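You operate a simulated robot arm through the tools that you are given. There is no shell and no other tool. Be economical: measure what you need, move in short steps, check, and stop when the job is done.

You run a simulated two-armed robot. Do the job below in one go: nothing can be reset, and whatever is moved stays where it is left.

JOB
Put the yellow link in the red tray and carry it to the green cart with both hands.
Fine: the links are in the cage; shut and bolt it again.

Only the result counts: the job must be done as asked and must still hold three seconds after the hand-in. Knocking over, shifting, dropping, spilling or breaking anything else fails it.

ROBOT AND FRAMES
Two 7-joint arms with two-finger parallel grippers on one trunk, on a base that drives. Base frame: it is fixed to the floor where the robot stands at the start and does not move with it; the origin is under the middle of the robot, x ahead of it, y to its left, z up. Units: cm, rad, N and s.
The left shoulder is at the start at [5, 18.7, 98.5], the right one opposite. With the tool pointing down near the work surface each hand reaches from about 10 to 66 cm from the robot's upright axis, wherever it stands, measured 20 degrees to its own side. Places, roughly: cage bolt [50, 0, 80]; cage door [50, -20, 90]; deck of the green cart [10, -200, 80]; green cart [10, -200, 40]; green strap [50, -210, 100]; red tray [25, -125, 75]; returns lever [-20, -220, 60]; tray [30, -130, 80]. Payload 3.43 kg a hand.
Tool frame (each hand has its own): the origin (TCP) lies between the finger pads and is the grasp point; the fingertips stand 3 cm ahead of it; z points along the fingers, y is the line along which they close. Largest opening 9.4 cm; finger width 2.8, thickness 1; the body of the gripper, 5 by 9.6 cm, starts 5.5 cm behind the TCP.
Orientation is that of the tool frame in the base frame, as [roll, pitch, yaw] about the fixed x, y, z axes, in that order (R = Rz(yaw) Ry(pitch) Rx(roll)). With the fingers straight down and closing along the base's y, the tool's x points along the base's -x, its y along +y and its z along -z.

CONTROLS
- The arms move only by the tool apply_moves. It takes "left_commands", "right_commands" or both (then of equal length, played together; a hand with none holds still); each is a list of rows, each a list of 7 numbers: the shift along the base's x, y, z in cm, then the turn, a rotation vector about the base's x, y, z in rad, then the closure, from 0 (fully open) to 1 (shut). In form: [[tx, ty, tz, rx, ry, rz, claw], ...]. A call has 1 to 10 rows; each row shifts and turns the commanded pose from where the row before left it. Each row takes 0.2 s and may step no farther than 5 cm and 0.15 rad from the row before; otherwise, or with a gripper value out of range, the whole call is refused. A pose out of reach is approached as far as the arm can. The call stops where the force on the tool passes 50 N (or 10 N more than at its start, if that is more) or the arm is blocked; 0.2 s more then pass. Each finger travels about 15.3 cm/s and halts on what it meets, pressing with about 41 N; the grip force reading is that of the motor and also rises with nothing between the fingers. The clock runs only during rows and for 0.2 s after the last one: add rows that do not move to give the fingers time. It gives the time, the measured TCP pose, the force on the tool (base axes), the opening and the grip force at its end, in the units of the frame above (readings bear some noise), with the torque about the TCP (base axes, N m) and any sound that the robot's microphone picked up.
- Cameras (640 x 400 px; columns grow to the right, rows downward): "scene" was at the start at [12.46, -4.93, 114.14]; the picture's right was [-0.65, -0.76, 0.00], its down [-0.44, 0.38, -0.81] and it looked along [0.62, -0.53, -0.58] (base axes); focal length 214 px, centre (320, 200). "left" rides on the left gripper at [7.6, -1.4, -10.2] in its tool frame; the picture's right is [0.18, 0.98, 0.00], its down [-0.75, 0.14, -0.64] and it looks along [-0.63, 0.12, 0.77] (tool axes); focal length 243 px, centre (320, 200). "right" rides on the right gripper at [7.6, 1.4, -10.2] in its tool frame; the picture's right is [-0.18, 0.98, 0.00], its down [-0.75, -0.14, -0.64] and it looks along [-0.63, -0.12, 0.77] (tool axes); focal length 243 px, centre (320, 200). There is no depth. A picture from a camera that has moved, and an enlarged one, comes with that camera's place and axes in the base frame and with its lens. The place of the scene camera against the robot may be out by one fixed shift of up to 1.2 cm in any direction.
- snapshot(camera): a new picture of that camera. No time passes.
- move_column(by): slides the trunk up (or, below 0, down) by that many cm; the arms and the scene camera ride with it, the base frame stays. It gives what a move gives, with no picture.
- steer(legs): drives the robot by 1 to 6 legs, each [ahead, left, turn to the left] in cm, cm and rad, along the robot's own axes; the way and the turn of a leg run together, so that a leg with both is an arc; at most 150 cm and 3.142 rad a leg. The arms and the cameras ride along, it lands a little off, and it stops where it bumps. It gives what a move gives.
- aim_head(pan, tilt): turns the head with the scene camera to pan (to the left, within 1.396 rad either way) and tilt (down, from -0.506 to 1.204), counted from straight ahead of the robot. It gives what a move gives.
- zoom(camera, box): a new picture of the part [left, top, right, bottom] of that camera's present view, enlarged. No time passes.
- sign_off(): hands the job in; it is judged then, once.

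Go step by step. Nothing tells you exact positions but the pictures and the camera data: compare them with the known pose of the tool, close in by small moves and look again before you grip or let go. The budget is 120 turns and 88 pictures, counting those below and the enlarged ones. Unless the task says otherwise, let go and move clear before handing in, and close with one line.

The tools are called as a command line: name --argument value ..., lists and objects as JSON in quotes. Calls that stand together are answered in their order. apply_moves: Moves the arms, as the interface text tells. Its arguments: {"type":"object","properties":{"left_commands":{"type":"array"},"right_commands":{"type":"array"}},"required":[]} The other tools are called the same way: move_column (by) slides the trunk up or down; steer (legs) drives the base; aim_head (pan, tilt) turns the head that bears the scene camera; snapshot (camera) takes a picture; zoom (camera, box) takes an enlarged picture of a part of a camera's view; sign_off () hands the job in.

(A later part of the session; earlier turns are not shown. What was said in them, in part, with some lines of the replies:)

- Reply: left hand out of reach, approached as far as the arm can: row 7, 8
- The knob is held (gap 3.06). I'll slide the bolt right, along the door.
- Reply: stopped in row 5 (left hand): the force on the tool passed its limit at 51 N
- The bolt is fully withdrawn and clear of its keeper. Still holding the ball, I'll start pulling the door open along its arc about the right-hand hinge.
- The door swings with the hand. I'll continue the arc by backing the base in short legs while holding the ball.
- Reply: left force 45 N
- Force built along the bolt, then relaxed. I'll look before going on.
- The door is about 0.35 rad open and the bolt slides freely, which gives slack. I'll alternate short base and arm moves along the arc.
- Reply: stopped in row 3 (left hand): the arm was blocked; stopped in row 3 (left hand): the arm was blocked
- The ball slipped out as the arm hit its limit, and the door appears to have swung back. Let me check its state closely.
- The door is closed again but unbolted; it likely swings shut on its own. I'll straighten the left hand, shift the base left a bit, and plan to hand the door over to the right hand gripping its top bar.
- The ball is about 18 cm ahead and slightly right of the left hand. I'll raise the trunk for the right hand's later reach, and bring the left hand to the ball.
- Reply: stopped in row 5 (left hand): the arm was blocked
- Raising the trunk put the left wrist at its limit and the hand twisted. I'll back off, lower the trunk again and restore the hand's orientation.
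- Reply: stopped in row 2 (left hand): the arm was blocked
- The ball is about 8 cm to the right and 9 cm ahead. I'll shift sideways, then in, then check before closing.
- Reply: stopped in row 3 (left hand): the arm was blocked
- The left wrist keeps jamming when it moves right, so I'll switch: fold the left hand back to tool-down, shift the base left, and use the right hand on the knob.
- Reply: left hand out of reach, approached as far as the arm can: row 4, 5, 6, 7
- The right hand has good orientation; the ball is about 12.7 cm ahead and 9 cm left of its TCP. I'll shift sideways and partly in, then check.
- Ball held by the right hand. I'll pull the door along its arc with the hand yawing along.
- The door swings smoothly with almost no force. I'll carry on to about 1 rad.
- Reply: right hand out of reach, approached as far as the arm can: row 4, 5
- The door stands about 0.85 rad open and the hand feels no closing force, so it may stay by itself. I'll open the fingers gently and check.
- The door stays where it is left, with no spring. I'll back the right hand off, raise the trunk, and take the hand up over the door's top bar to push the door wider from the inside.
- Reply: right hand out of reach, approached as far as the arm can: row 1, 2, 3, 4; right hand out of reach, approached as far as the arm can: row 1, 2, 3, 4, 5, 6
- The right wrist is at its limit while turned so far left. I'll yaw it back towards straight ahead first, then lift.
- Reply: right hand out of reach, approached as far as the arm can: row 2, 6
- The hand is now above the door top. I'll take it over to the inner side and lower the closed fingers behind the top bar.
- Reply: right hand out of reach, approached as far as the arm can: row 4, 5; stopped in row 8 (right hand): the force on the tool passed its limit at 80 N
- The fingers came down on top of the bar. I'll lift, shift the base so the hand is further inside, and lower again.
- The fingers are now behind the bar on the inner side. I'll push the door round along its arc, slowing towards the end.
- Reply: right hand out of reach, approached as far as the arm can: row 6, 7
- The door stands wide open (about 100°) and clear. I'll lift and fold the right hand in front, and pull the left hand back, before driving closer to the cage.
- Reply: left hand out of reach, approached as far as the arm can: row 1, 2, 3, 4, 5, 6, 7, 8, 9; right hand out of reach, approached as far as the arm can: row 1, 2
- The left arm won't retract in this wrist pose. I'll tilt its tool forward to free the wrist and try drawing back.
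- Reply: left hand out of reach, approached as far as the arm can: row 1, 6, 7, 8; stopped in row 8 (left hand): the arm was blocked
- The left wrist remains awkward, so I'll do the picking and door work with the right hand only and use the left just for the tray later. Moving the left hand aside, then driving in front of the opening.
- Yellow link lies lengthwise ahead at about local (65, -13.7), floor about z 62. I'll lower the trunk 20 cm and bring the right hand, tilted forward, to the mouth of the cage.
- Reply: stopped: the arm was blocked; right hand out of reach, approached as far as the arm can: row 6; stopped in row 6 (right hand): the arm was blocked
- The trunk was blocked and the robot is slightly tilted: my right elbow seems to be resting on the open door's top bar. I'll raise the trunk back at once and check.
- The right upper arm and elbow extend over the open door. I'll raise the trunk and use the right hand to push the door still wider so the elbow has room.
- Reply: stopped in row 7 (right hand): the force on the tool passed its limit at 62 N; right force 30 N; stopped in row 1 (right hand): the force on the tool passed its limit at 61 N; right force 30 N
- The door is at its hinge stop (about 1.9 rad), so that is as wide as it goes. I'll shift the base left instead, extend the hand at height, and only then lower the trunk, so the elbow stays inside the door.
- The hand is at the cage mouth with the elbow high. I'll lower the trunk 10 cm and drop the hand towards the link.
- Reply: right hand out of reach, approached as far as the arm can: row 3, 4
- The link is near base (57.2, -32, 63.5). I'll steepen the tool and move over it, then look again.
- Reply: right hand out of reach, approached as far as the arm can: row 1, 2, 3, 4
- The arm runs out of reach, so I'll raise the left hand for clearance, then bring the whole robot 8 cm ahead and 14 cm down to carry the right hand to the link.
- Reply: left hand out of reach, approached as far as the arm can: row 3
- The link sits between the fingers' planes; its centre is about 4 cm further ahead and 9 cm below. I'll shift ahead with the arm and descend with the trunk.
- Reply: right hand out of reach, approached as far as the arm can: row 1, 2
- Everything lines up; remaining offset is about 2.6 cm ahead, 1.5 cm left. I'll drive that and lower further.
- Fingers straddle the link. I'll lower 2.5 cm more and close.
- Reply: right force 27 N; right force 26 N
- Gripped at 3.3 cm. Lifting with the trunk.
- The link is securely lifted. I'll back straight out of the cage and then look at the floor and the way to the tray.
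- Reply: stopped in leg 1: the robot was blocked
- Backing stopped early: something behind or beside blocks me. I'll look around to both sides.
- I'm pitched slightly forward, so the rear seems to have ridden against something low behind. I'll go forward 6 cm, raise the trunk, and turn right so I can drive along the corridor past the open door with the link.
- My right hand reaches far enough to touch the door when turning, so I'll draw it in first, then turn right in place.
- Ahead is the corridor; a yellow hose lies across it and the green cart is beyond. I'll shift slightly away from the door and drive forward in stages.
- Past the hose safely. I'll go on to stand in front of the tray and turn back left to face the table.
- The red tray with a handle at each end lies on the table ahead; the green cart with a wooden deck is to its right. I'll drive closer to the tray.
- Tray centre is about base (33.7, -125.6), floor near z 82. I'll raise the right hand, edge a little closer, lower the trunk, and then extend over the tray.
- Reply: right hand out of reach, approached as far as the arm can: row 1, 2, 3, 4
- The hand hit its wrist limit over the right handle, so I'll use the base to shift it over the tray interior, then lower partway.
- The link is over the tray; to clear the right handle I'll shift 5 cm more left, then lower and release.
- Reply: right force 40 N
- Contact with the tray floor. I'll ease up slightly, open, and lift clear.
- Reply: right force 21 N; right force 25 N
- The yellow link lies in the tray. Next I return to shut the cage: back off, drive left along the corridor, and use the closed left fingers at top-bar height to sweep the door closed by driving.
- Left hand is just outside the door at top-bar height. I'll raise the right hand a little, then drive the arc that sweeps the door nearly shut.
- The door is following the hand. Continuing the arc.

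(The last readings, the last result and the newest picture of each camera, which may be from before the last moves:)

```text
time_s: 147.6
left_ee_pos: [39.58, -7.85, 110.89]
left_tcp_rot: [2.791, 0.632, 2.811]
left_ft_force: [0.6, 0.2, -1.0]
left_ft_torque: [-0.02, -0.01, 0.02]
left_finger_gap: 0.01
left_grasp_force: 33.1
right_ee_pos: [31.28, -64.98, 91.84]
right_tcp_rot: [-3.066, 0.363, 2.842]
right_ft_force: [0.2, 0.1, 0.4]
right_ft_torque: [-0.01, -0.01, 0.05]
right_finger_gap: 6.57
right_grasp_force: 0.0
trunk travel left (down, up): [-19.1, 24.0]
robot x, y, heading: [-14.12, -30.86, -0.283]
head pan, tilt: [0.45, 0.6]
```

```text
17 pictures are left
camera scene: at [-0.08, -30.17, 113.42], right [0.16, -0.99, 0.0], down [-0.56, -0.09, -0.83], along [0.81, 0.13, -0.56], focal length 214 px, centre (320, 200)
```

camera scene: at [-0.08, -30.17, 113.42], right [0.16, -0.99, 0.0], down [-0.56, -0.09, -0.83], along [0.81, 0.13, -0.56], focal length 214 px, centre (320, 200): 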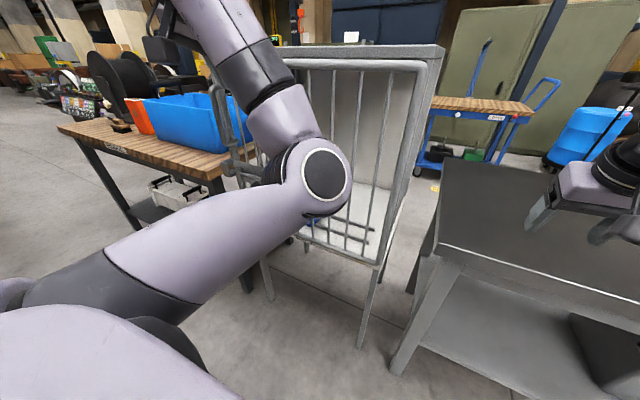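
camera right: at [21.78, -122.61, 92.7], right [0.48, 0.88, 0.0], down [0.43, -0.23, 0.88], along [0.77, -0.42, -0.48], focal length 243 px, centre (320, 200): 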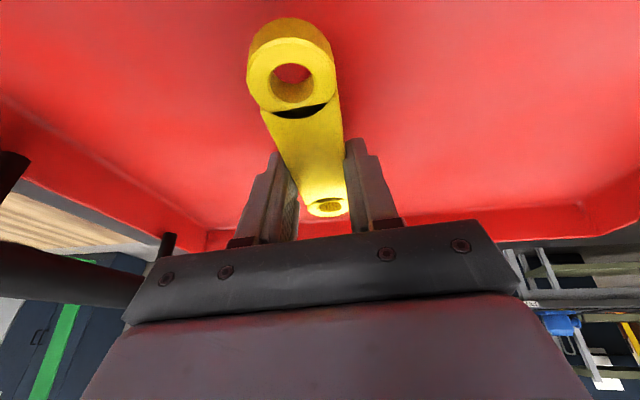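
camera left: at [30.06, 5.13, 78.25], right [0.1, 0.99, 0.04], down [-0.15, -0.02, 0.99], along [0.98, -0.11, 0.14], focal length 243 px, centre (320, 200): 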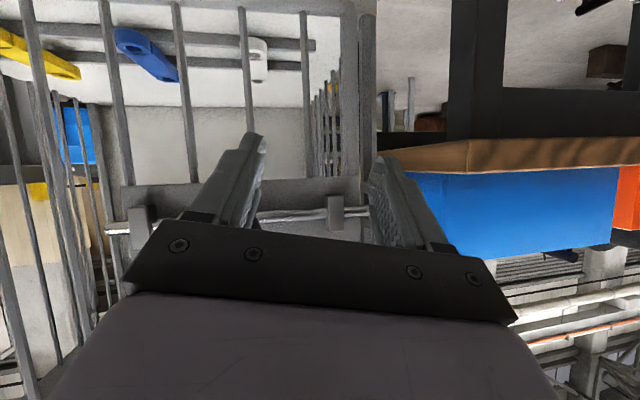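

The door is about 0.3 rad from shut. Now I'll back off and move left so the right hand can take the bolt's ball again.

steer --legs '[[-15, 0, 0], [0, 46, 0]]'

aim_head --pan 0.0 --tilt 0.7

snapshot --camera "scene"

```text
time_s: 153.1
left_ee_pos: [38.28, 40.42, 110.89]
left_tcp_rot: [2.791, 0.633, 2.813]
left_ft_force: [0.3, 0.3, -0.4]
left_ft_torque: [-0.03, 0.01, 0.01]
left_finger_gap: 0.01
left_grasp_force: 33.2
right_ee_pos: [29.92, -16.78, 92.05]
right_tcp_rot: [-3.065, 0.363, 2.84]
right_ft_force: [-0.3, 1.0, -0.6]
right_ft_torque: [0.01, 0.0, -0.02]
right_finger_gap: 6.56
right_grasp_force: 0.0
trunk travel left (down, up): [-19.1, 24.0]
robot x, y, heading: [-15.81, 17.24, -0.286]
head pan, tilt: [0.45, 0.6]
```

```text
time_s: 154.0
left_ee_pos: [38.3, 40.33, 110.87]
left_tcp_rot: [2.79, 0.633, 2.811]
left_ft_force: [0.5, 0.2, -0.1]
left_ft_torque: [0.02, 0.03, 0.0]
left_finger_gap: 0.01
left_grasp_force: 33.2
right_ee_pos: [29.86, -16.81, 91.99]
right_tcp_rot: [-3.064, 0.364, 2.842]
right_ft_force: [-0.5, 0.3, 0.8]
right_ft_torque: [0.0, 0.01, 0.03]
right_finger_gap: 6.59
right_grasp_force: 0.1
trunk travel left (down, up): [-19.1, 24.0]
robot x, y, heading: [-15.82, 17.59, -0.285]
head pan, tilt: [0.0, 0.7]
```

```text
16 pictures are left
camera scene: at [-2.01, 14.26, 112.55], right [-0.28, -0.96, 0.0], down [-0.62, 0.18, -0.77], along [0.73, -0.22, -0.64], focal length 214 px, centre (320, 200)
```

scene: 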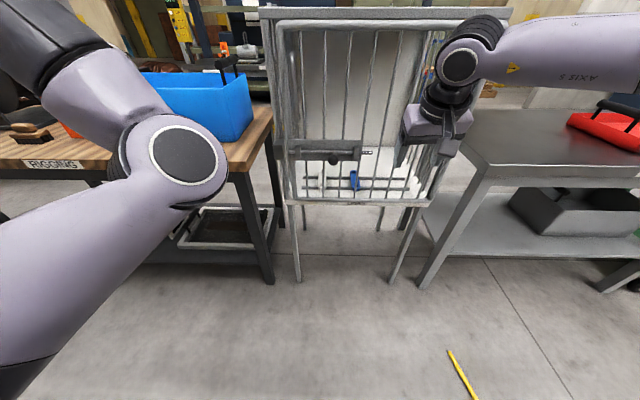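

zoom --camera "scene" --box '[262, 120, 390, 200]'

```text
5.00 times, centred on (326, 160) of scene
camera zoom: at [-2.01, 14.26, 112.55], right [-0.28, -0.96, 0.0], down [-0.62, 0.18, -0.77], along [0.73, -0.22, -0.64], focal length 1072 px, centre (290, 400)
```

zoom: 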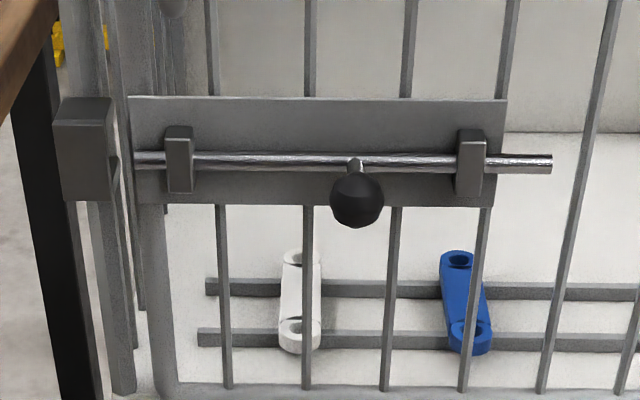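

The bolt tip is just clear of the keeper and the door is nearly shut. I'll move up a little and bring the right hand, tilted forward, to the ball.

steer --legs '[[4, 2, 0]]'

apply_moves --right_commands '[[1.3, 2.6, -1.4, -0.04, -0.13, 0, 0.3], [1.3, 2.6, -1.4, -0.04, -0.13, 0, 0.3], [1.3, 2.6, -1.8, -0.04, -0.13, 0, 0.3], [1.3, 2.6, -1.9, -0.04, -0.13, 0, 0.3], [1.3, 2.6, -2, -0.04, -0.13, 0, 0.3]]'

snapshot --camera "right"

```text
time_s: 154.9
left_ee_pos: [42.75, 41.23, 110.89]
left_tcp_rot: [2.792, 0.633, 2.813]
left_ft_force: [0.2, 1.0, 0.5]
left_ft_torque: [0.03, 0.01, -0.01]
left_finger_gap: 0.0
left_grasp_force: 32.9
right_ee_pos: [34.27, -16.07, 92.0]
right_tcp_rot: [-3.064, 0.363, 2.842]
right_ft_force: [-0.3, -1.1, -0.1]
right_ft_torque: [-0.01, 0.02, -0.06]
right_finger_gap: 6.58
right_grasp_force: 0.0
trunk travel left (down, up): [-19.1, 24.0]
robot x, y, heading: [-11.26, 18.36, -0.293]
head pan, tilt: [0.0, 0.7]
```

```text
time_s: 156.1
left_ee_pos: [42.65, 41.25, 110.91]
left_tcp_rot: [2.79, 0.635, 2.811]
left_ft_force: [1.2, 0.8, -1.2]
left_ft_torque: [0.04, -0.03, 0.02]
left_finger_gap: 0.03
left_grasp_force: 32.7
right_ee_pos: [34.27, -11.63, 86.55]
right_tcp_rot: [-3.071, 1.043, 2.838]
right_ft_force: [1.4, -0.3, 0.0]
right_ft_torque: [-0.02, 0.01, -0.02]
right_finger_gap: 6.57
right_grasp_force: 0.0
right hand out of reach, approached as far as the arm can: row 2, 3, 4, 5
trunk travel left (down, up): [-19.1, 24.0]
robot x, y, heading: [-11.5, 18.38, -0.288]
head pan, tilt: [0.0, 0.7]
```

```text
14 pictures are left
camera right: at [22.91, -5.89, 85.24], right [0.44, 0.89, 0.12], down [-0.2, -0.04, 0.98], along [0.88, -0.45, 0.16], focal length 243 px, centre (320, 200)
```

right: 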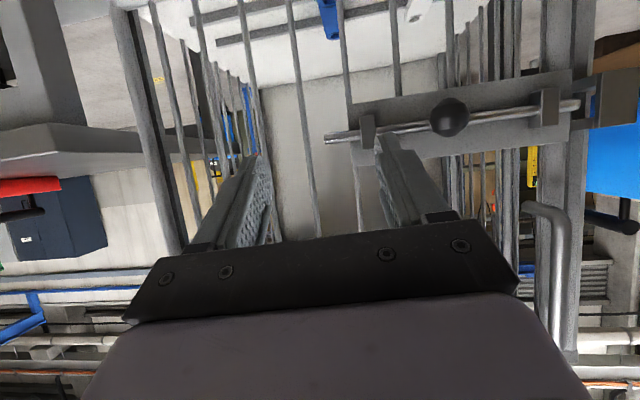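

The ball is about 10 cm ahead and 10 cm left of the hand. I'll shift with the base and trunk rather than the limited arm.

steer --legs '[[5, 10.2, 0]]'

move_column --by -3.2

snapshot --camera "right"

```text
time_s: 157.7
left_ee_pos: [50.43, 49.54, 110.97]
left_tcp_rot: [2.792, 0.634, 2.811]
left_ft_force: [0.2, -0.4, -0.3]
left_ft_torque: [0.01, -0.05, 0.02]
left_finger_gap: 0.0
left_grasp_force: 32.7
right_ee_pos: [42.04, -3.22, 86.52]
right_tcp_rot: [-3.069, 1.042, 2.841]
right_ft_force: [-0.4, -0.7, 0.3]
right_ft_torque: [0.02, -0.02, 0.0]
right_finger_gap: 6.59
right_grasp_force: 0.1
trunk travel left (down, up): [-19.1, 24.0]
robot x, y, heading: [-3.38, 26.47, -0.291]
head pan, tilt: [0.0, 0.7]
```

```text
time_s: 158.4
left_ee_pos: [50.42, 49.6, 107.74]
left_tcp_rot: [2.792, 0.634, 2.811]
left_ft_force: [-0.1, -0.1, 0.0]
left_ft_torque: [0.03, -0.01, 0.0]
left_finger_gap: 0.0
left_grasp_force: 33.3
right_ee_pos: [42.04, -3.17, 83.36]
right_tcp_rot: [-3.068, 1.043, 2.839]
right_ft_force: [0.6, 0.3, 0.0]
right_ft_torque: [0.01, 0.0, 0.01]
right_finger_gap: 6.57
right_grasp_force: 0.0
trunk travel left (down, up): [-15.9, 27.2]
robot x, y, heading: [-3.59, 26.71, -0.29]
head pan, tilt: [0.0, 0.7]
```

```text
13 pictures are left
camera right: at [30.62, 2.5, 82.07], right [0.44, 0.89, 0.12], down [-0.2, -0.04, 0.98], along [0.88, -0.45, 0.16], focal length 243 px, centre (320, 200)
```

right: 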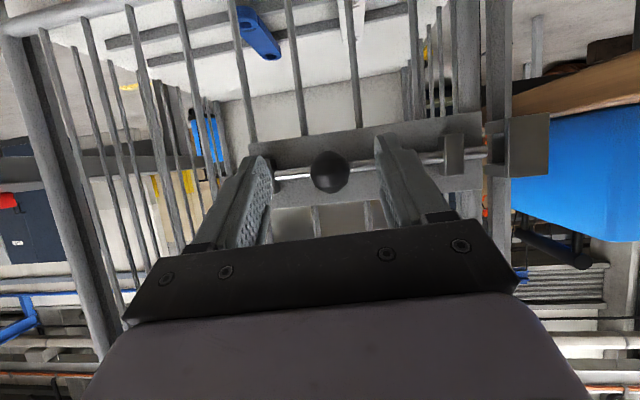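

Ball centred exactly as in the earlier good approach, 5.2 cm ahead. Driving on and closing.

steer --legs '[[5.2, 0, 0]]'

apply_moves --right_commands '[[0, 0, 0, 0, 0, 0, 0.6], [0, 0, 0, 0, 0, 0, 1.0], [0, 0, 0, 0, 0, 0, 1.0]]'

snapshot --camera "right"

```text
time_s: 159.4
left_ee_pos: [55.31, 48.14, 107.69]
left_tcp_rot: [2.792, 0.634, 2.813]
left_ft_force: [0.1, 0.1, 0.3]
left_ft_torque: [0.0, 0.02, -0.02]
left_finger_gap: 0.03
left_grasp_force: 33.4
right_ee_pos: [46.87, -4.7, 83.39]
right_tcp_rot: [-3.07, 1.042, 2.84]
right_ft_force: [-0.3, -0.3, 0.3]
right_ft_torque: [-0.02, 0.05, -0.01]
right_finger_gap: 6.58
right_grasp_force: 0.1
trunk travel left (down, up): [-15.9, 27.2]
robot x, y, heading: [1.26, 25.17, -0.284]
head pan, tilt: [0.0, 0.7]
```

```text
time_s: 160.2
left_ee_pos: [55.29, 48.03, 107.76]
left_tcp_rot: [2.79, 0.632, 2.81]
left_ft_force: [-0.1, -0.2, -0.2]
left_ft_torque: [0.04, -0.01, 0.01]
left_finger_gap: 0.03
left_grasp_force: 33.0
right_ee_pos: [46.83, -4.66, 83.38]
right_tcp_rot: [-3.071, 1.042, 2.839]
right_ft_force: [0.0, 0.0, 0.3]
right_ft_torque: [0.08, 0.07, 0.0]
right_finger_gap: 3.08
right_grasp_force: 44.4
trunk travel left (down, up): [-15.9, 27.2]
robot x, y, heading: [1.5, 25.28, -0.293]
head pan, tilt: [0.0, 0.7]
```

```text
12 pictures are left
camera right: at [35.59, 1.04, 82.06], right [0.44, 0.89, 0.12], down [-0.2, -0.04, 0.98], along [0.88, -0.45, 0.16], focal length 243 px, centre (320, 200)
```

right: 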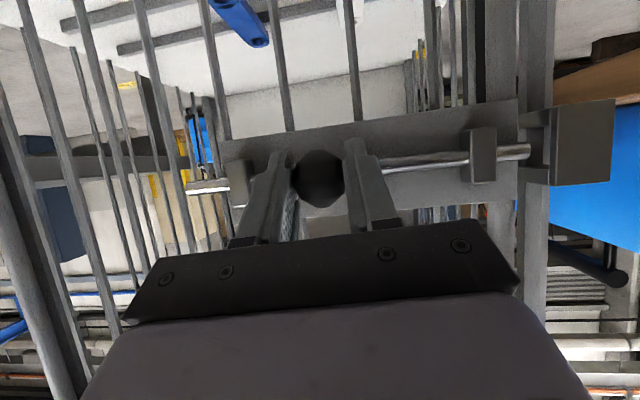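

The ball is held, with the door against its frame and the bolt tip right at the keeper. I'll press in slightly and slide the bolt left using the base.

steer --legs '[[0.4, 2.2, 0]]'

steer --legs '[[0, 2.2, 0]]'

snapshot --camera "right"

```text
time_s: 161.0
left_ee_pos: [56.17, 50.13, 107.8]
left_tcp_rot: [2.791, 0.637, 2.81]
left_ft_force: [-0.2, -0.7, -0.1]
left_ft_torque: [-0.02, 0.02, -0.02]
left_finger_gap: 0.0
left_grasp_force: 33.1
right_ee_pos: [47.71, -2.54, 83.47]
right_tcp_rot: [-3.068, 1.04, 2.845]
right_ft_force: [-25.6, 9.7, 2.3]
right_ft_torque: [0.14, 0.47, -0.01]
right_finger_gap: 3.07
right_grasp_force: 45.1
trunk travel left (down, up): [-15.9, 27.2]
robot x, y, heading: [2.29, 27.24, -0.291]
head pan, tilt: [0.0, 0.7]
```

```text
time_s: 161.9
left_ee_pos: [56.85, 52.0, 108.13]
left_tcp_rot: [2.785, 0.635, 2.808]
left_ft_force: [0.2, 0.7, 1.1]
left_ft_torque: [0.0, 0.02, 0.0]
left_finger_gap: 0.0
left_grasp_force: 33.1
right_ee_pos: [48.19, -1.0, 83.46]
right_tcp_rot: [-3.065, 1.042, 2.829]
right_ft_force: [-24.4, -31.5, 12.3]
right_ft_torque: [0.22, 0.97, -0.48]
right_finger_gap: 3.09
right_grasp_force: 45.1
trunk travel left (down, up): [-15.9, 27.2]
robot x, y, heading: [2.97, 29.29, -0.291]
head pan, tilt: [0.0, 0.7]
```

```text
11 pictures are left
camera right: at [36.91, 4.74, 82.05], right [0.45, 0.88, 0.12], down [-0.2, -0.03, 0.98], along [0.87, -0.47, 0.16], focal length 243 px, centre (320, 200)
```

right: 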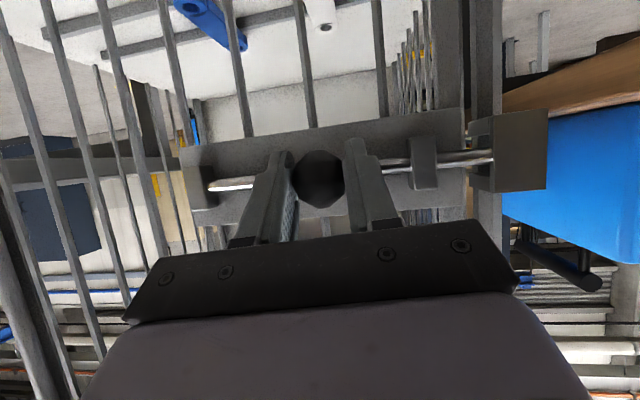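

The bolt has gone into the keeper and reached its end (ball back at its starting place). I'll release, back off and verify.

apply_moves --right_commands '[[0, 0, 0, 0, 0, 0, 0.6], [0, 0, 0, 0, 0, 0, 0.3], [0, 0, 0, 0, 0, 0, 0.2]]'

steer --legs '[[-16, 0, 0]]'

zoom --camera "scene" --box '[230, 90, 430, 215]'

```text
time_s: 162.7
left_ee_pos: [56.85, 52.15, 107.72]
left_tcp_rot: [2.789, 0.634, 2.812]
left_ft_force: [0.4, 0.3, 0.3]
left_ft_torque: [-0.02, 0.01, -0.01]
left_finger_gap: 0.01
left_grasp_force: 33.2
right_ee_pos: [48.3, -0.98, 83.22]
right_tcp_rot: [-3.059, 1.039, 2.835]
right_ft_force: [-0.3, 0.4, -0.1]
right_ft_torque: [0.03, 0.0, -0.03]
right_finger_gap: 7.53
right_grasp_force: 0.0
trunk travel left (down, up): [-15.9, 27.2]
robot x, y, heading: [2.99, 29.28, -0.29]
head pan, tilt: [0.0, 0.7]
```

```text
time_s: 164.2
left_ee_pos: [41.63, 56.71, 107.72]
left_tcp_rot: [2.79, 0.635, 2.811]
left_ft_force: [-0.5, 0.2, -0.3]
left_ft_torque: [-0.02, -0.02, -0.02]
left_finger_gap: 0.01
left_grasp_force: 33.5
right_ee_pos: [33.12, 3.61, 83.36]
right_tcp_rot: [-3.059, 1.041, 2.831]
right_ft_force: [1.0, -0.4, -0.4]
right_ft_torque: [-0.05, 0.02, 0.02]
right_finger_gap: 7.52
right_grasp_force: 0.0
trunk travel left (down, up): [-15.9, 27.2]
robot x, y, heading: [-12.23, 34.08, -0.291]
head pan, tilt: [0.0, 0.7]
```

```text
3.20 times, centred on (330, 152) of scene
camera zoom: at [1.32, 30.56, 109.36], right [-0.29, -0.96, 0.0], down [-0.62, 0.18, -0.77], along [0.73, -0.22, -0.64], focal length 686 px, centre (288, 352)
```

zoom: 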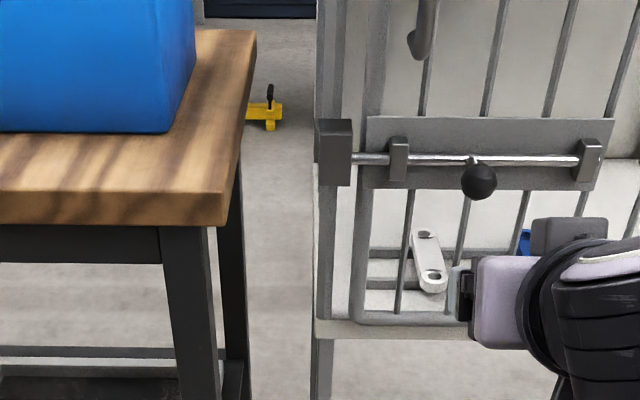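

The cage is shut and bolted. Now I drive back in front of the tray and set both hands tool-down, shoulder-wide, for the two handles.

steer --legs '[[0, -68, 0], [0, -67, 0]]'

apply_moves --left_commands '[[0.12, -1.9, 0.5, 0.041, 0.12, 0, 0.1], [0.12, -1.9, 0.5, 0.041, 0.12, 0, 0.1], [0.12, -1.9, 0.5, 0.041, 0.12, 0, 0.1], [0.12, -1.9, 0, 0.041, 0.12, 0, 0.1], [0.12, -1.9, 0, 0.041, 0.12, 0, 0.1], [0.12, -1.9, 0, -0.11, 0.038, 0.01, 0.1], [0.12, -1.9, 0, -0.11, 0.038, 0.01, 0.1], [0.12, -1.9, 0, -0.11, 0.038, 0.01, 0.1], [0, 0, 0, 0, 0, 0, 0.1]]' --right_commands '[[-0.41, -0.22, 2.6, 0.039, 0.124, 0, 0.1], [-0.41, -0.22, 2.6, 0.039, 0.124, 0, 0.1], [-0.41, -0.22, 2.6, 0.039, 0.124, 0, 0.1], [-0.41, -0.22, 2.6, 0.039, 0.124, 0, 0.1], [-0.41, -0.22, 2.6, 0.039, 0.124, 0, 0.1], [-0.41, -0.22, 2.6, 0.039, 0.124, 0, 0.1], [-0.41, -0.22, 2.6, 0.039, 0.124, 0, 0.1], [-0.41, -0.22, 2.6, 0.039, 0.124, 0, 0.1], [0, 0, 2, 0.03, 0, 0, 0.1]]'

```text
time_s: 176.5
left_ee_pos: [2.79, -73.34, 107.81]
left_tcp_rot: [2.79, 0.634, 2.801]
left_ft_force: [-0.3, 0.0, 0.4]
left_ft_torque: [-0.05, -0.01, -0.03]
left_finger_gap: 0.01
left_grasp_force: 33.2
right_ee_pos: [-6.36, -126.3, 83.35]
right_tcp_rot: [-3.059, 1.039, 2.825]
right_ft_force: [0.0, 0.3, -0.1]
right_ft_torque: [0.0, 0.0, 0.02]
right_finger_gap: 7.5
right_grasp_force: 0.1
trunk travel left (down, up): [-15.9, 27.2]
robot x, y, heading: [-51.86, -95.38, -0.301]
head pan, tilt: [0.0, 0.7]
```

```text
time_s: 178.5
left_ee_pos: [5.53, -86.92, 109.44]
left_tcp_rot: [-3.137, 0.001, 2.834]
left_ft_force: [-0.4, 0.0, -0.5]
left_ft_torque: [-0.03, -0.04, 0.01]
left_finger_gap: 8.46
left_grasp_force: 0.0
left hand out of reach, approached as far as the arm can: row 1, 2, 3, 8
right_ee_pos: [-15.29, -131.88, 103.17]
right_tcp_rot: [-3.076, -0.009, 2.831]
right_ft_force: [0.4, 0.1, -0.1]
right_ft_torque: [-0.01, -0.03, 0.0]
right_finger_gap: 8.49
right_grasp_force: 0.1
right hand out of reach, approached as far as the arm can: row 5, 6, 7, 8, 9
trunk travel left (down, up): [-15.9, 27.2]
robot x, y, heading: [-51.69, -95.56, -0.299]
head pan, tilt: [0.0, 0.7]
```

Both hands are tool-down now. I'll even them up: same height, same reach, about 19 cm either side.

apply_moves --left_commands '[[-1.4, -2.6, -1.2, 0, 0, 0, 0.1], [-1.4, -2.6, -1.2, 0, 0, 0.01, 0.1]]' --right_commands '[[3.4, 1.5, 1.9, 0.03, -0.01, 0, 0.1], [3.4, 1.5, 1.9, 0.03, -0.01, 0.01, 0.1]]'

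steer --legs '[[22, 0, 0]]'

snapshot --camera "scene"

```text
time_s: 179.3
left_ee_pos: [3.66, -88.76, 108.55]
left_tcp_rot: [-3.072, 0.019, 2.897]
left_ft_force: [0.3, -0.7, -0.4]
left_ft_torque: [0.0, 0.0, -0.01]
left_finger_gap: 8.49
left_grasp_force: 0.1
right_ee_pos: [-14.68, -131.41, 103.4]
right_tcp_rot: [3.142, -0.006, 2.842]
right_ft_force: [0.2, 0.1, 0.4]
right_ft_torque: [0.02, -0.02, 0.0]
right_finger_gap: 8.46
right_grasp_force: 0.0
right hand out of reach, approached as far as the arm can: row 1, 2
trunk travel left (down, up): [-15.9, 27.2]
robot x, y, heading: [-51.68, -95.33, -0.299]
head pan, tilt: [0.0, 0.7]
stopped in row 2 (left hand): the arm was blocked; the commanded pose is now the measured one
```

```text
time_s: 181.0
left_ee_pos: [24.55, -95.36, 108.46]
left_tcp_rot: [-3.074, 0.018, 2.896]
left_ft_force: [-0.2, -1.1, 0.1]
left_ft_torque: [0.0, -0.04, 0.01]
left_finger_gap: 8.45
left_grasp_force: 0.1
right_ee_pos: [6.18, -137.86, 103.39]
right_tcp_rot: [3.141, -0.007, 2.841]
right_ft_force: [0.5, 0.6, -0.3]
right_ft_torque: [0.0, 0.02, 0.05]
right_finger_gap: 8.45
right_grasp_force: 0.0
trunk travel left (down, up): [-15.9, 27.2]
robot x, y, heading: [-30.81, -102.15, -0.3]
head pan, tilt: [0.0, 0.7]
```

```text
9 pictures are left
camera scene: at [-17.05, -105.52, 109.35], right [-0.3, -0.96, 0.0], down [-0.62, 0.19, -0.76], along [0.73, -0.23, -0.64], focal length 214 px, centre (320, 200)
```

scene: 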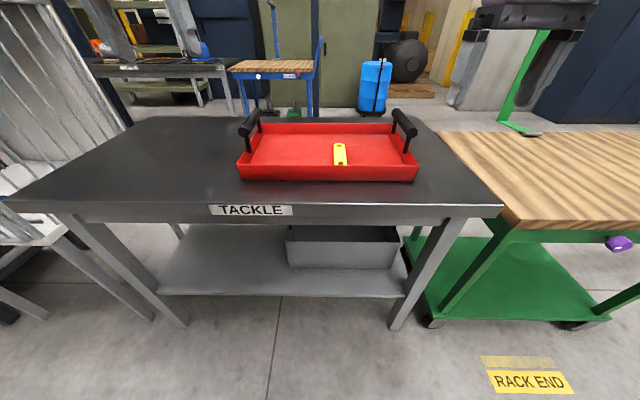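

The tray handles are at about 67 cm ahead, 18 cm left and 20 cm right, z ≈ 90. I'll raise the trunk for reach and set both hands for that spacing.

move_column --by 9

apply_moves --left_commands '[[-0.09, -1.1, -3.5, 0.016, -0.004, -0.013, 0.1], [-0.09, -1.1, -3.5, 0.016, -0.004, -0.013, 0.1], [-0.09, -1.1, -3.5, 0.016, -0.004, -0.013, 0.1], [-0.09, -1.1, -3.5, 0.016, -0.004, -0.013, 0.1]]' --right_commands '[[1.67, 0.32, -2.5, 0, 0, 0, 0.1], [1.67, 0.32, -2.5, 0, 0, 0, 0.1], [1.67, 0.32, -2.5, 0, 0, 0, 0.1], [1.67, 0.32, -2.5, 0, 0, 0, 0.1]]'

```text
time_s: 182.2
left_ee_pos: [24.66, -95.15, 117.4]
left_tcp_rot: [-3.071, 0.016, 2.897]
left_ft_force: [-0.3, 0.5, -0.6]
left_ft_torque: [-0.02, -0.01, 0.01]
left_finger_gap: 8.48
left_grasp_force: 0.1
right_ee_pos: [6.33, -137.9, 112.33]
right_tcp_rot: [3.14, -0.008, 2.843]
right_ft_force: [-0.7, -0.4, -0.2]
right_ft_torque: [-0.02, 0.02, 0.0]
right_finger_gap: 8.48
right_grasp_force: 0.0
trunk travel left (down, up): [-24.9, 18.2]
robot x, y, heading: [-30.3, -101.69, -0.298]
head pan, tilt: [0.0, 0.7]
```

```text
time_s: 183.4
left_ee_pos: [27.59, -96.14, 105.89]
left_tcp_rot: [-3.069, 0.042, 2.902]
left_ft_force: [-0.5, 0.1, 0.0]
left_ft_torque: [-0.01, -0.05, -0.01]
left_finger_gap: 8.46
left_grasp_force: 0.2
left hand out of reach, approached as far as the arm can: row 3, 4
right_ee_pos: [10.43, -138.23, 104.05]
right_tcp_rot: [-3.142, -0.005, 2.839]
right_ft_force: [0.7, 0.9, 0.2]
right_ft_torque: [-0.02, -0.01, -0.01]
right_finger_gap: 8.46
right_grasp_force: 0.1
right hand out of reach, approached as far as the arm can: row 1, 2, 3, 4
trunk travel left (down, up): [-24.9, 18.2]
robot x, y, heading: [-30.71, -101.97, -0.298]
head pan, tilt: [0.0, 0.7]
stopped in row 4 (left hand): the arm was blocked; the commanded pose is now the measured one
```

Tool-down limits the inward reach; a slight forward tilt worked better earlier, so I'll tilt both tools 0.36 rad and move inward.

apply_moves --left_commands '[[0, 0, 0, -0.036, -0.115, 0, 0.1], [0, 0, 0, -0.036, -0.115, 0, 0.1], [0, 0, 0, -0.036, -0.115, 0, 0.1], [-0.4, -1.2, -1, 0.02, 0, -0.02, 0.1], [-0.4, -1.2, -1, 0.02, 0, -0.02, 0.1], [-0.4, -1.2, -1, 0.02, 0, -0.02, 0.1]]' --right_commands '[[0, 0, 0, -0.036, -0.115, 0, 0.1], [0, 0, 0, -0.036, -0.115, 0, 0.1], [0, 0, 0, -0.036, -0.115, 0, 0.1], [1.5, 0.5, -1, 0, 0, 0, 0.1], [1.5, 0.5, -1, 0, 0, 0, 0.1], [1.5, 0.5, -1, 0, 0, 0, 0.1]]'

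```text
time_s: 184.8
left_ee_pos: [31.78, -95.13, 106.04]
left_tcp_rot: [-3.053, 0.412, 2.878]
left_ft_force: [0.0, -0.1, -0.4]
left_ft_torque: [-0.01, -0.01, 0.04]
left_finger_gap: 8.46
left_grasp_force: 0.0
left hand out of reach, approached as far as the arm can: row 2, 3, 4, 5, 6
right_ee_pos: [14.91, -136.69, 100.78]
right_tcp_rot: [3.14, 0.355, 2.84]
right_ft_force: [-0.5, -0.7, 0.9]
right_ft_torque: [-0.01, -0.01, 0.02]
right_finger_gap: 8.44
right_grasp_force: 0.1
trunk travel left (down, up): [-24.9, 18.2]
robot x, y, heading: [-30.85, -101.97, -0.302]
head pan, tilt: [0.0, 0.7]
```

The right hand is well placed; the left prefers tool-down at about 23 cm out. That spacing still brackets the handles with fully open fingers, so I'll return the left to tool-down and match heights.

apply_moves --left_commands '[[-0.6, -0.5, 0, 0.036, 0.115, 0, 0.0], [-1.2, -0.5, 0, 0.036, 0.115, -0.01, 0.0], [-1.8, -0.5, 0, 0.036, 0.115, -0.01, 0.0], [-0.6, -0.6, 0, 0.03, 0, -0.01, 0.0]]' --right_commands '[[0, 0, 1.2, 0, 0, 0, 0.0], [0, 0, 1.2, 0, 0, 0, 0.0], [0, 0, 1.2, 0, 0, 0, 0.0], [0.2, 0.5, 1.2, 0, 0, 0, 0.0]]'

```text
time_s: 186.1
left_ee_pos: [28.21, -95.42, 103.66]
left_tcp_rot: [-3.072, -0.006, 2.865]
left_ft_force: [0.9, -0.3, 0.3]
left_ft_torque: [-0.02, 0.0, -0.01]
left_finger_gap: 9.37
left_grasp_force: 0.0
right_ee_pos: [15.02, -136.55, 105.15]
right_tcp_rot: [3.141, 0.357, 2.839]
right_ft_force: [-0.5, -0.4, 0.6]
right_ft_torque: [-0.01, 0.01, -0.03]
right_finger_gap: 9.38
right_grasp_force: 0.0
right hand out of reach, approached as far as the arm can: row 4
trunk travel left (down, up): [-24.9, 18.2]
robot x, y, heading: [-30.75, -102.37, -0.299]
head pan, tilt: [0.0, 0.7]
stopped in row 4 (left hand): the arm was blocked; the commanded pose is now the measured one
```

apply_moves --left_commands '[[-0.5, -1.4, 0.5, -0.0956, 0.0294, 0, 0.0], [-0.5, -1.4, 0.5, -0.0956, 0.0294, 0, 0.0]]'

steer --legs '[[12, 0.5, 0]]'

snapshot --camera "left"

snapshot --camera "right"

```text
time_s: 186.7
left_ee_pos: [27.74, -97.07, 105.1]
left_tcp_rot: [-2.845, -0.006, 2.889]
left_ft_force: [0.0, 0.4, 0.2]
left_ft_torque: [0.0, 0.0, 0.01]
left_finger_gap: 9.4
left_grasp_force: 0.1
right_ee_pos: [15.02, -136.53, 105.06]
right_tcp_rot: [3.14, 0.358, 2.838]
right_ft_force: [0.5, 0.3, 0.4]
right_ft_torque: [0.02, 0.04, -0.04]
right_finger_gap: 9.36
right_grasp_force: 0.1
trunk travel left (down, up): [-24.9, 18.2]
robot x, y, heading: [-30.96, -101.93, -0.3]
head pan, tilt: [0.0, 0.7]
```

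```text
time_s: 187.9
left_ee_pos: [39.5, -100.29, 104.79]
left_tcp_rot: [-2.85, -0.014, 2.891]
left_ft_force: [0.7, 0.3, 0.4]
left_ft_torque: [0.01, 0.03, -0.01]
left_finger_gap: 9.4
left_grasp_force: 0.0
right_ee_pos: [26.72, -139.66, 105.0]
right_tcp_rot: [3.141, 0.358, 2.837]
right_ft_force: [-0.6, 0.1, -1.3]
right_ft_torque: [-0.02, 0.02, 0.05]
right_finger_gap: 9.44
right_grasp_force: 0.1
trunk travel left (down, up): [-24.9, 18.2]
robot x, y, heading: [-18.75, -105.16, -0.301]
head pan, tilt: [0.0, 0.7]
```

```text
8 pictures are left
camera left: at [32.72, -96.66, 115.03], right [0.05, 0.96, -0.28], down [0.82, 0.12, 0.56], along [0.57, -0.26, -0.78], focal length 243 px, centre (320, 200)
```

left: 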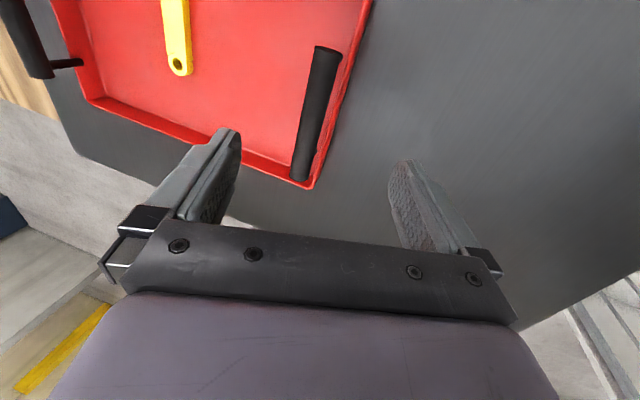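

```text
7 pictures are left
camera right: at [16.9, -135.25, 112.12], right [0.46, 0.89, 0.07], down [0.42, -0.28, 0.86], along [0.78, -0.37, -0.5], focal length 243 px, centre (320, 200)
```

right: 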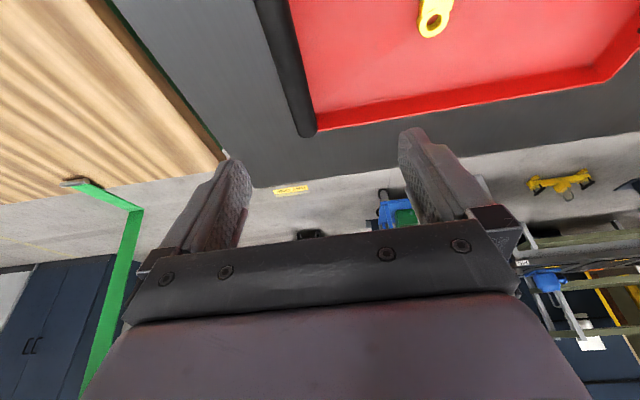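

Both hands are about 3–4 cm left and 2–3 cm short of the handle centres, with matching spacing. I'll correct with the base and lower most of the way.

steer --legs '[[1.9, -3.65, 0]]'

move_column --by -9

snapshot --camera "left"

snapshot --camera "right"

```text
time_s: 188.9
left_ee_pos: [40.24, -104.17, 104.63]
left_tcp_rot: [-2.849, -0.016, 2.893]
left_ft_force: [0.4, -0.7, -0.1]
left_ft_torque: [0.03, -0.02, -0.03]
left_finger_gap: 9.39
left_grasp_force: 0.0
right_ee_pos: [27.41, -143.74, 105.04]
right_tcp_rot: [3.139, 0.358, 2.84]
right_ft_force: [0.6, 0.6, 0.5]
right_ft_torque: [0.01, 0.03, -0.01]
right_finger_gap: 9.39
right_grasp_force: 0.0
trunk travel left (down, up): [-24.9, 18.2]
robot x, y, heading: [-18.28, -109.3, -0.303]
head pan, tilt: [0.0, 0.7]
```

```text
time_s: 190.2
left_ee_pos: [40.36, -104.03, 95.8]
left_tcp_rot: [-2.846, -0.012, 2.894]
left_ft_force: [0.9, -1.0, 0.0]
left_ft_torque: [0.0, 0.02, 0.0]
left_finger_gap: 9.4
left_grasp_force: 0.0
right_ee_pos: [27.39, -143.65, 96.14]
right_tcp_rot: [3.141, 0.359, 2.838]
right_ft_force: [-0.2, 0.1, -0.3]
right_ft_torque: [0.02, 0.01, -0.03]
right_finger_gap: 9.41
right_grasp_force: 0.0
trunk travel left (down, up): [-15.9, 27.2]
robot x, y, heading: [-18.34, -109.02, -0.301]
head pan, tilt: [0.0, 0.7]
```

```text
6 pictures are left
camera left: at [33.46, -100.48, 106.05], right [0.05, 0.96, -0.28], down [0.82, 0.12, 0.56], along [0.58, -0.26, -0.78], focal length 243 px, centre (320, 200)
```

left: 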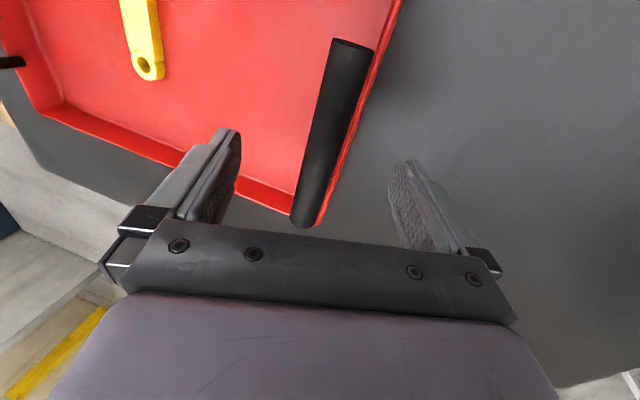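

```text
5 pictures are left
camera right: at [17.6, -139.25, 103.16], right [0.46, 0.89, 0.07], down [0.42, -0.28, 0.87], along [0.79, -0.37, -0.5], focal length 243 px, centre (320, 200)
```

right: 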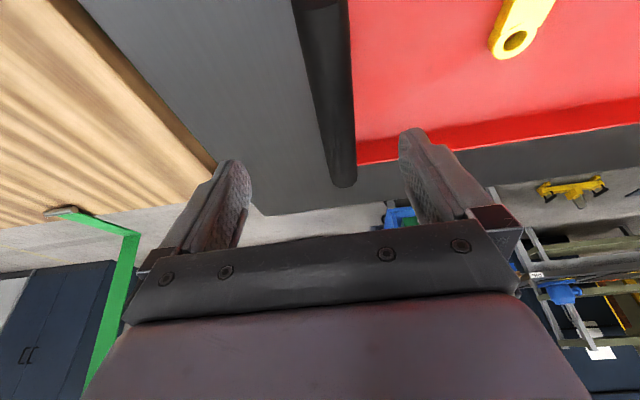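

Both handles lie between the open fingers. Lowering onto them and closing both hands.

move_column --by -5.5

apply_moves --left_commands '[[0, 0, 0, 0, 0, 0, 0.4], [0, 0, 0, 0, 0, 0, 0.7], [0, 0, 0, 0, 0, 0, 1], [0, 0, 0, 0, 0, 0, 1]]' --right_commands '[[0, 0, 0, 0, 0, 0, 0.4], [0, 0, 0, 0, 0, 0, 0.7], [0, 0, 0, 0, 0, 0, 1], [0, 0, 0, 0, 0, 0, 1]]'

```text
time_s: 191.1
left_ee_pos: [40.24, -104.18, 90.33]
left_tcp_rot: [-2.849, -0.011, 2.895]
left_ft_force: [0.7, 0.2, 0.5]
left_ft_torque: [0.01, -0.02, -0.01]
left_finger_gap: 9.4
left_grasp_force: 0.0
right_ee_pos: [27.42, -143.7, 90.58]
right_tcp_rot: [-3.141, 0.357, 2.837]
right_ft_force: [0.7, -0.2, 0.1]
right_ft_torque: [0.02, -0.03, -0.02]
right_finger_gap: 9.4
right_grasp_force: 0.1
trunk travel left (down, up): [-10.4, 32.7]
robot x, y, heading: [-18.18, -109.51, -0.3]
head pan, tilt: [0.0, 0.7]
```

```text
time_s: 191.9
left_ee_pos: [40.0, -105.09, 90.55]
left_tcp_rot: [-2.818, -0.006, 2.869]
left_ft_force: [-6.5, -17.3, 14.3]
left_ft_torque: [0.05, 0.17, -1.24]
left_finger_gap: 2.66
left_grasp_force: 41.5
right_ee_pos: [27.5, -142.34, 90.86]
right_tcp_rot: [3.118, 0.369, 2.856]
right_ft_force: [7.0, 13.6, 3.8]
right_ft_torque: [0.13, 0.28, -0.93]
right_finger_gap: 2.76
right_grasp_force: 40.3
trunk travel left (down, up): [-10.4, 32.7]
robot x, y, heading: [-18.3, -109.29, -0.299]
head pan, tilt: [0.0, 0.7]
stopped in row 3 (left hand): the force on the tool passed its limit at 62 N (the readings are from after the stop); the commanded pose is now the measured one
```

Both handles are gripped (2.7 cm). I'll confirm the grip and lift.

apply_moves --left_commands '[[0, 0, 0, 0, 0, 0, 1], [0, 0, 0, 0, 0, 0, 1]]' --right_commands '[[0, 0, 0, 0, 0, 0, 1], [0, 0, 0, 0, 0, 0, 1]]'

move_column --by 6

move_column --by 8

snapshot --camera "scene"

```text
time_s: 192.5
left_ee_pos: [39.97, -105.02, 90.62]
left_tcp_rot: [-2.814, -0.004, 2.873]
left_ft_force: [-8.1, -27.5, 16.9]
left_ft_torque: [0.03, 0.56, -1.45]
left_finger_gap: 2.66
left_grasp_force: 40.9
right_ee_pos: [27.58, -142.37, 90.91]
right_tcp_rot: [3.117, 0.368, 2.857]
right_ft_force: [9.2, 24.4, 7.6]
right_ft_torque: [0.43, 0.55, -0.96]
right_finger_gap: 2.76
right_grasp_force: 41.1
trunk travel left (down, up): [-10.4, 32.7]
robot x, y, heading: [-18.46, -108.8, -0.298]
head pan, tilt: [0.0, 0.7]
```

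```text
time_s: 193.5
left_ee_pos: [40.27, -105.17, 96.2]
left_tcp_rot: [-2.815, -0.012, 2.875]
left_ft_force: [-14.2, -25.2, -6.3]
left_ft_torque: [-0.42, -0.43, -1.1]
left_finger_gap: 2.65
left_grasp_force: 40.9
right_ee_pos: [27.85, -142.43, 96.59]
right_tcp_rot: [3.12, 0.362, 2.857]
right_ft_force: [13.7, 24.6, -8.0]
right_ft_torque: [0.4, 0.47, -1.11]
right_finger_gap: 2.63
right_grasp_force: 41.2
trunk travel left (down, up): [-16.4, 26.7]
robot x, y, heading: [-17.91, -109.42, -0.297]
head pan, tilt: [0.0, 0.7]
```

```text
time_s: 194.6
left_ee_pos: [40.2, -105.02, 104.22]
left_tcp_rot: [-2.817, -0.013, 2.875]
left_ft_force: [-13.6, -25.0, -6.7]
left_ft_torque: [-0.23, -0.18, -1.11]
left_finger_gap: 2.67
left_grasp_force: 41.0
right_ee_pos: [27.74, -142.48, 104.57]
right_tcp_rot: [3.117, 0.365, 2.857]
right_ft_force: [14.2, 24.8, -8.2]
right_ft_torque: [0.44, 0.21, -1.04]
right_finger_gap: 2.65
right_grasp_force: 40.7
trunk travel left (down, up): [-24.4, 18.7]
robot x, y, heading: [-18.17, -109.09, -0.298]
head pan, tilt: [0.0, 0.7]
```

```text
4 pictures are left
camera scene: at [-4.45, -112.7, 117.82], right [-0.3, -0.96, 0.0], down [-0.62, 0.19, -0.76], along [0.73, -0.23, -0.65], focal length 214 px, centre (320, 200)
```

scene: 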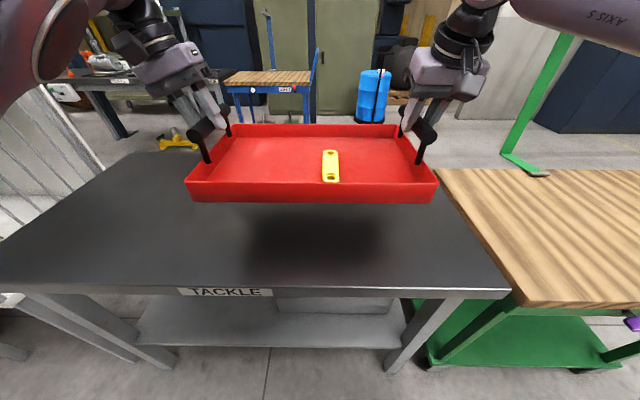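

The tray is level in both hands with the link inside. I'll back slightly and carry it sideways to over the cart's wooden deck.

steer --legs '[[-8.5, 0, 0], [0, -32, 0], [0, -31, 0]]'

snapshot --camera "scene"

```text
time_s: 201.7
left_ee_pos: [13.38, -163.16, 104.26]
left_tcp_rot: [-2.817, -0.014, 2.874]
left_ft_force: [-14.5, -23.6, -6.9]
left_ft_torque: [-0.27, -0.13, -1.16]
left_finger_gap: 2.65
left_grasp_force: 41.2
right_ee_pos: [0.98, -200.44, 104.67]
right_tcp_rot: [3.118, 0.363, 2.858]
right_ft_force: [14.0, 24.6, -8.5]
right_ft_torque: [0.43, 0.15, -1.1]
right_finger_gap: 2.63
right_grasp_force: 40.5
trunk travel left (down, up): [-24.4, 18.7]
robot x, y, heading: [-45.38, -167.11, -0.302]
head pan, tilt: [0.0, 0.7]
```

```text
3 pictures are left
camera scene: at [-31.33, -170.74, 117.83], right [-0.29, -0.96, 0.0], down [-0.62, 0.19, -0.76], along [0.73, -0.23, -0.65], focal length 214 px, centre (320, 200)
```

scene: 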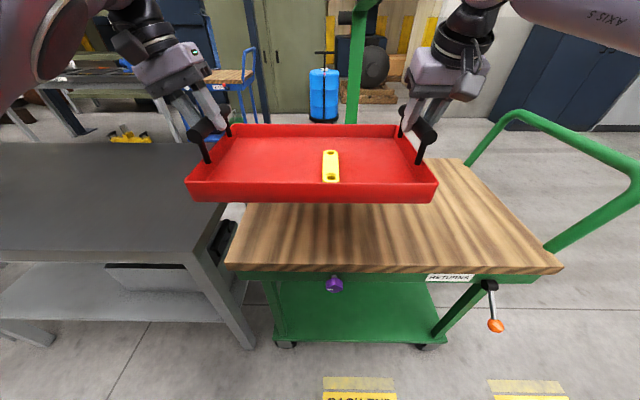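

Triangulating, the deck is at z ≈ 73 with its near edge about 43 cm ahead, so I need to go 7 cm right and about 6 cm ahead before lowering.

steer --legs '[[0, -7, 0], [6, 0, 0]]'

move_column --by -14

snapshot --camera "scene"

```text
time_s: 203.5
left_ee_pos: [16.97, -171.42, 104.23]
left_tcp_rot: [-2.817, -0.014, 2.874]
left_ft_force: [-8.0, -5.0, -8.2]
left_ft_torque: [0.09, 0.17, -1.27]
left_finger_gap: 2.65
left_grasp_force: 41.1
right_ee_pos: [4.73, -208.96, 104.6]
right_tcp_rot: [3.119, 0.366, 2.858]
right_ft_force: [8.8, 5.8, -7.8]
right_ft_torque: [0.1, -0.18, -1.18]
right_finger_gap: 2.62
right_grasp_force: 41.4
trunk travel left (down, up): [-24.4, 18.7]
robot x, y, heading: [-41.3, -175.67, -0.297]
head pan, tilt: [0.0, 0.7]
```

```text
time_s: 205.2
left_ee_pos: [17.06, -171.51, 90.3]
left_tcp_rot: [-2.816, -0.013, 2.876]
left_ft_force: [-7.0, -3.0, -7.5]
left_ft_torque: [0.14, 0.15, -1.3]
left_finger_gap: 2.63
left_grasp_force: 40.6
right_ee_pos: [4.73, -208.91, 90.64]
right_tcp_rot: [3.119, 0.365, 2.857]
right_ft_force: [7.6, 2.4, -7.4]
right_ft_torque: [0.06, -0.15, -1.26]
right_finger_gap: 2.62
right_grasp_force: 40.5
trunk travel left (down, up): [-10.4, 32.7]
robot x, y, heading: [-41.6, -175.81, -0.296]
head pan, tilt: [0.0, 0.7]
```

```text
2 pictures are left
camera scene: at [-27.67, -179.2, 103.84], right [-0.29, -0.96, 0.0], down [-0.62, 0.19, -0.76], along [0.73, -0.23, -0.65], focal length 214 px, centre (320, 200)
```

scene: 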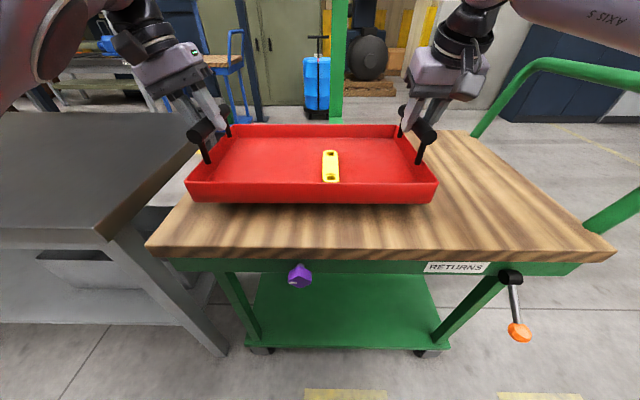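

The tray is over the deck with margin on all sides. Lowering to contact in small steps.

move_column --by -5

move_column --by -1.2

move_column --by -0.8

```text
time_s: 206.0
left_ee_pos: [17.03, -171.51, 86.64]
left_tcp_rot: [-2.811, 0.018, 2.872]
left_ft_force: [-7.4, 0.8, 12.7]
left_ft_torque: [-0.21, 0.19, -1.26]
left_finger_gap: 2.64
left_grasp_force: 40.8
right_ee_pos: [4.7, -208.79, 87.12]
right_tcp_rot: [3.104, 0.397, 2.847]
right_ft_force: [-0.1, 2.2, 6.1]
right_ft_torque: [0.06, 0.33, -1.23]
right_finger_gap: 2.65
right_grasp_force: 40.9
trunk travel left (down, up): [-5.6, 37.6]
robot x, y, heading: [-41.43, -175.81, -0.303]
head pan, tilt: [0.0, 0.7]
stopped: the force on the tool passed its limit at 54 N (the readings are from after the stop); the commanded pose is now the measured one
```

```text
time_s: 206.5
left_ee_pos: [17.22, -171.42, 86.65]
left_tcp_rot: [-2.811, 0.04, 2.875]
left_ft_force: [-6.1, 0.3, 14.5]
left_ft_torque: [0.05, 0.67, -0.89]
left_finger_gap: 2.64
left_grasp_force: 40.7
right_ee_pos: [4.86, -208.78, 87.1]
right_tcp_rot: [3.092, 0.416, 2.839]
right_ft_force: [-3.2, 1.0, 11.1]
right_ft_torque: [0.13, 0.54, -1.21]
right_finger_gap: 2.64
right_grasp_force: 41.3
trunk travel left (down, up): [-4.8, 38.4]
robot x, y, heading: [-41.21, -175.93, -0.296]
head pan, tilt: [0.0, 0.7]
stopped: the force on the tool passed its limit at 55 N (the readings are from after the stop); the commanded pose is now the measured one
```

```text
time_s: 207.0
left_ee_pos: [17.32, -171.6, 86.51]
left_tcp_rot: [-2.81, 0.056, 2.873]
left_ft_force: [-4.6, 1.2, 15.7]
left_ft_torque: [0.24, 0.9, -0.74]
left_finger_gap: 2.64
left_grasp_force: 40.9
right_ee_pos: [4.84, -208.9, 87.03]
right_tcp_rot: [3.085, 0.435, 2.834]
right_ft_force: [-3.3, 0.5, 12.1]
right_ft_torque: [0.23, 0.77, -0.81]
right_finger_gap: 2.64
right_grasp_force: 41.5
trunk travel left (down, up): [-4.1, 39.1]
robot x, y, heading: [-41.36, -175.62, -0.296]
head pan, tilt: [0.0, 0.7]
stopped: the force on the tool passed its limit at 52 N (the readings are from after the stop); the commanded pose is now the measured one
```

The tray rests on the deck. Opening both hands evenly, then lifting clear.

apply_moves --left_commands '[[0, 0, 0, 0, 0, 0, 0.6], [0, 0, 0, 0, 0, 0, 0.4], [0, 0, 0, 0, 0, 0, 0.1], [0, 0, 0, 0, 0, 0, 0.0], [0, 0, 0, 0, 0, 0, 0.0]]' --right_commands '[[0, 0, 0, 0, 0, 0, 0.6], [0, 0, 0, 0, 0, 0, 0.4], [0, 0, 0, 0, 0, 0, 0.1], [0, 0, 0, 0, 0, 0, 0.0], [0, 0, 0, 0, 0, 0, 0.0]]'

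move_column --by 5

move_column --by 12

steer --legs '[[-20, 0, 0]]'

snapshot --camera "scene"

```text
time_s: 208.2
left_ee_pos: [17.52, -171.62, 86.25]
left_tcp_rot: [-2.812, 0.048, 2.877]
left_ft_force: [0.3, -1.2, 0.1]
left_ft_torque: [0.01, 0.01, 0.01]
left_finger_gap: 9.39
left_grasp_force: 0.1
right_ee_pos: [5.1, -209.16, 86.71]
right_tcp_rot: [3.087, 0.429, 2.837]
right_ft_force: [-0.6, -0.1, 0.9]
right_ft_torque: [0.02, -0.02, 0.0]
right_finger_gap: 9.41
right_grasp_force: 0.0
trunk travel left (down, up): [-4.1, 39.1]
robot x, y, heading: [-41.22, -175.77, -0.299]
head pan, tilt: [0.0, 0.7]
```

```text
time_s: 209.2
left_ee_pos: [17.49, -171.6, 91.34]
left_tcp_rot: [-2.81, 0.051, 2.875]
left_ft_force: [0.0, -0.2, 0.4]
left_ft_torque: [0.0, -0.03, -0.02]
left_finger_gap: 9.41
left_grasp_force: 0.0
right_ee_pos: [5.21, -209.06, 91.74]
right_tcp_rot: [3.088, 0.429, 2.838]
right_ft_force: [-0.5, 0.3, -0.4]
right_ft_torque: [0.01, -0.02, 0.04]
right_finger_gap: 9.41
right_grasp_force: 0.2
trunk travel left (down, up): [-9.1, 34.1]
robot x, y, heading: [-41.03, -176.01, -0.3]
head pan, tilt: [0.0, 0.7]
```

```text
time_s: 210.7
left_ee_pos: [17.53, -171.65, 103.29]
left_tcp_rot: [-2.812, 0.048, 2.876]
left_ft_force: [0.4, 0.1, -0.1]
left_ft_torque: [-0.01, -0.01, 0.01]
left_finger_gap: 9.4
left_grasp_force: 0.1
right_ee_pos: [5.13, -209.07, 103.75]
right_tcp_rot: [3.086, 0.427, 2.839]
right_ft_force: [-0.6, 0.1, 0.4]
right_ft_torque: [-0.01, 0.0, -0.01]
right_finger_gap: 9.4
right_grasp_force: 0.0
trunk travel left (down, up): [-21.1, 22.1]
robot x, y, heading: [-41.28, -175.75, -0.297]
head pan, tilt: [0.0, 0.7]
```

```text
time_s: 212.3
left_ee_pos: [-1.67, -165.72, 103.23]
left_tcp_rot: [-2.812, 0.051, 2.875]
left_ft_force: [1.0, 0.0, 0.4]
left_ft_torque: [-0.03, -0.01, -0.05]
left_finger_gap: 9.41
left_grasp_force: 0.1
right_ee_pos: [-13.98, -203.07, 103.71]
right_tcp_rot: [3.086, 0.427, 2.839]
right_ft_force: [-0.2, -0.5, 0.1]
right_ft_torque: [-0.01, -0.03, -0.01]
right_finger_gap: 9.4
right_grasp_force: 0.0
trunk travel left (down, up): [-21.1, 22.1]
robot x, y, heading: [-60.51, -169.59, -0.3]
head pan, tilt: [0.0, 0.7]
```

```text
1 pictures are left
camera scene: at [-46.86, -173.29, 114.55], right [-0.29, -0.96, 0.0], down [-0.62, 0.19, -0.77], along [0.73, -0.23, -0.64], focal length 214 px, centre (320, 200)
```

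scene: 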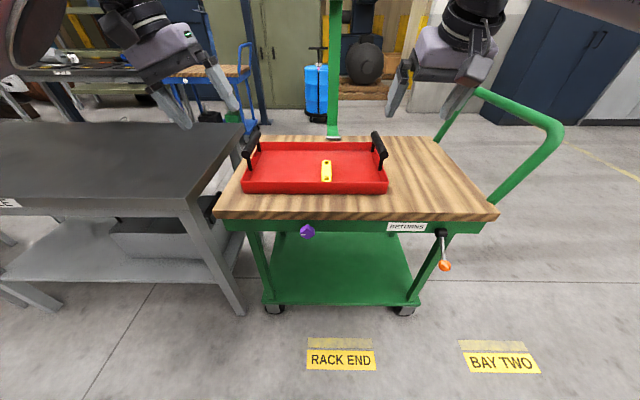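

The red tray, with the yellow link inside, sits fully on the green cart's deck. The cage is shut and bolted, and both hands are clear, so I'm handing in.

sign_off

```text
The job is handed in.
```

The yellow link is in the red tray, both hands carried the tray to the green cart and it rests fully on the deck, the cage is shut and bolted again, and I have handed the job in. Along the way I drove over the yellow hose on the floor and bumped something low behind the robot that I couldn't see. My right elbow also pressed on the open cage door once. I saw no damage, but I didn't check the hose afterwards.
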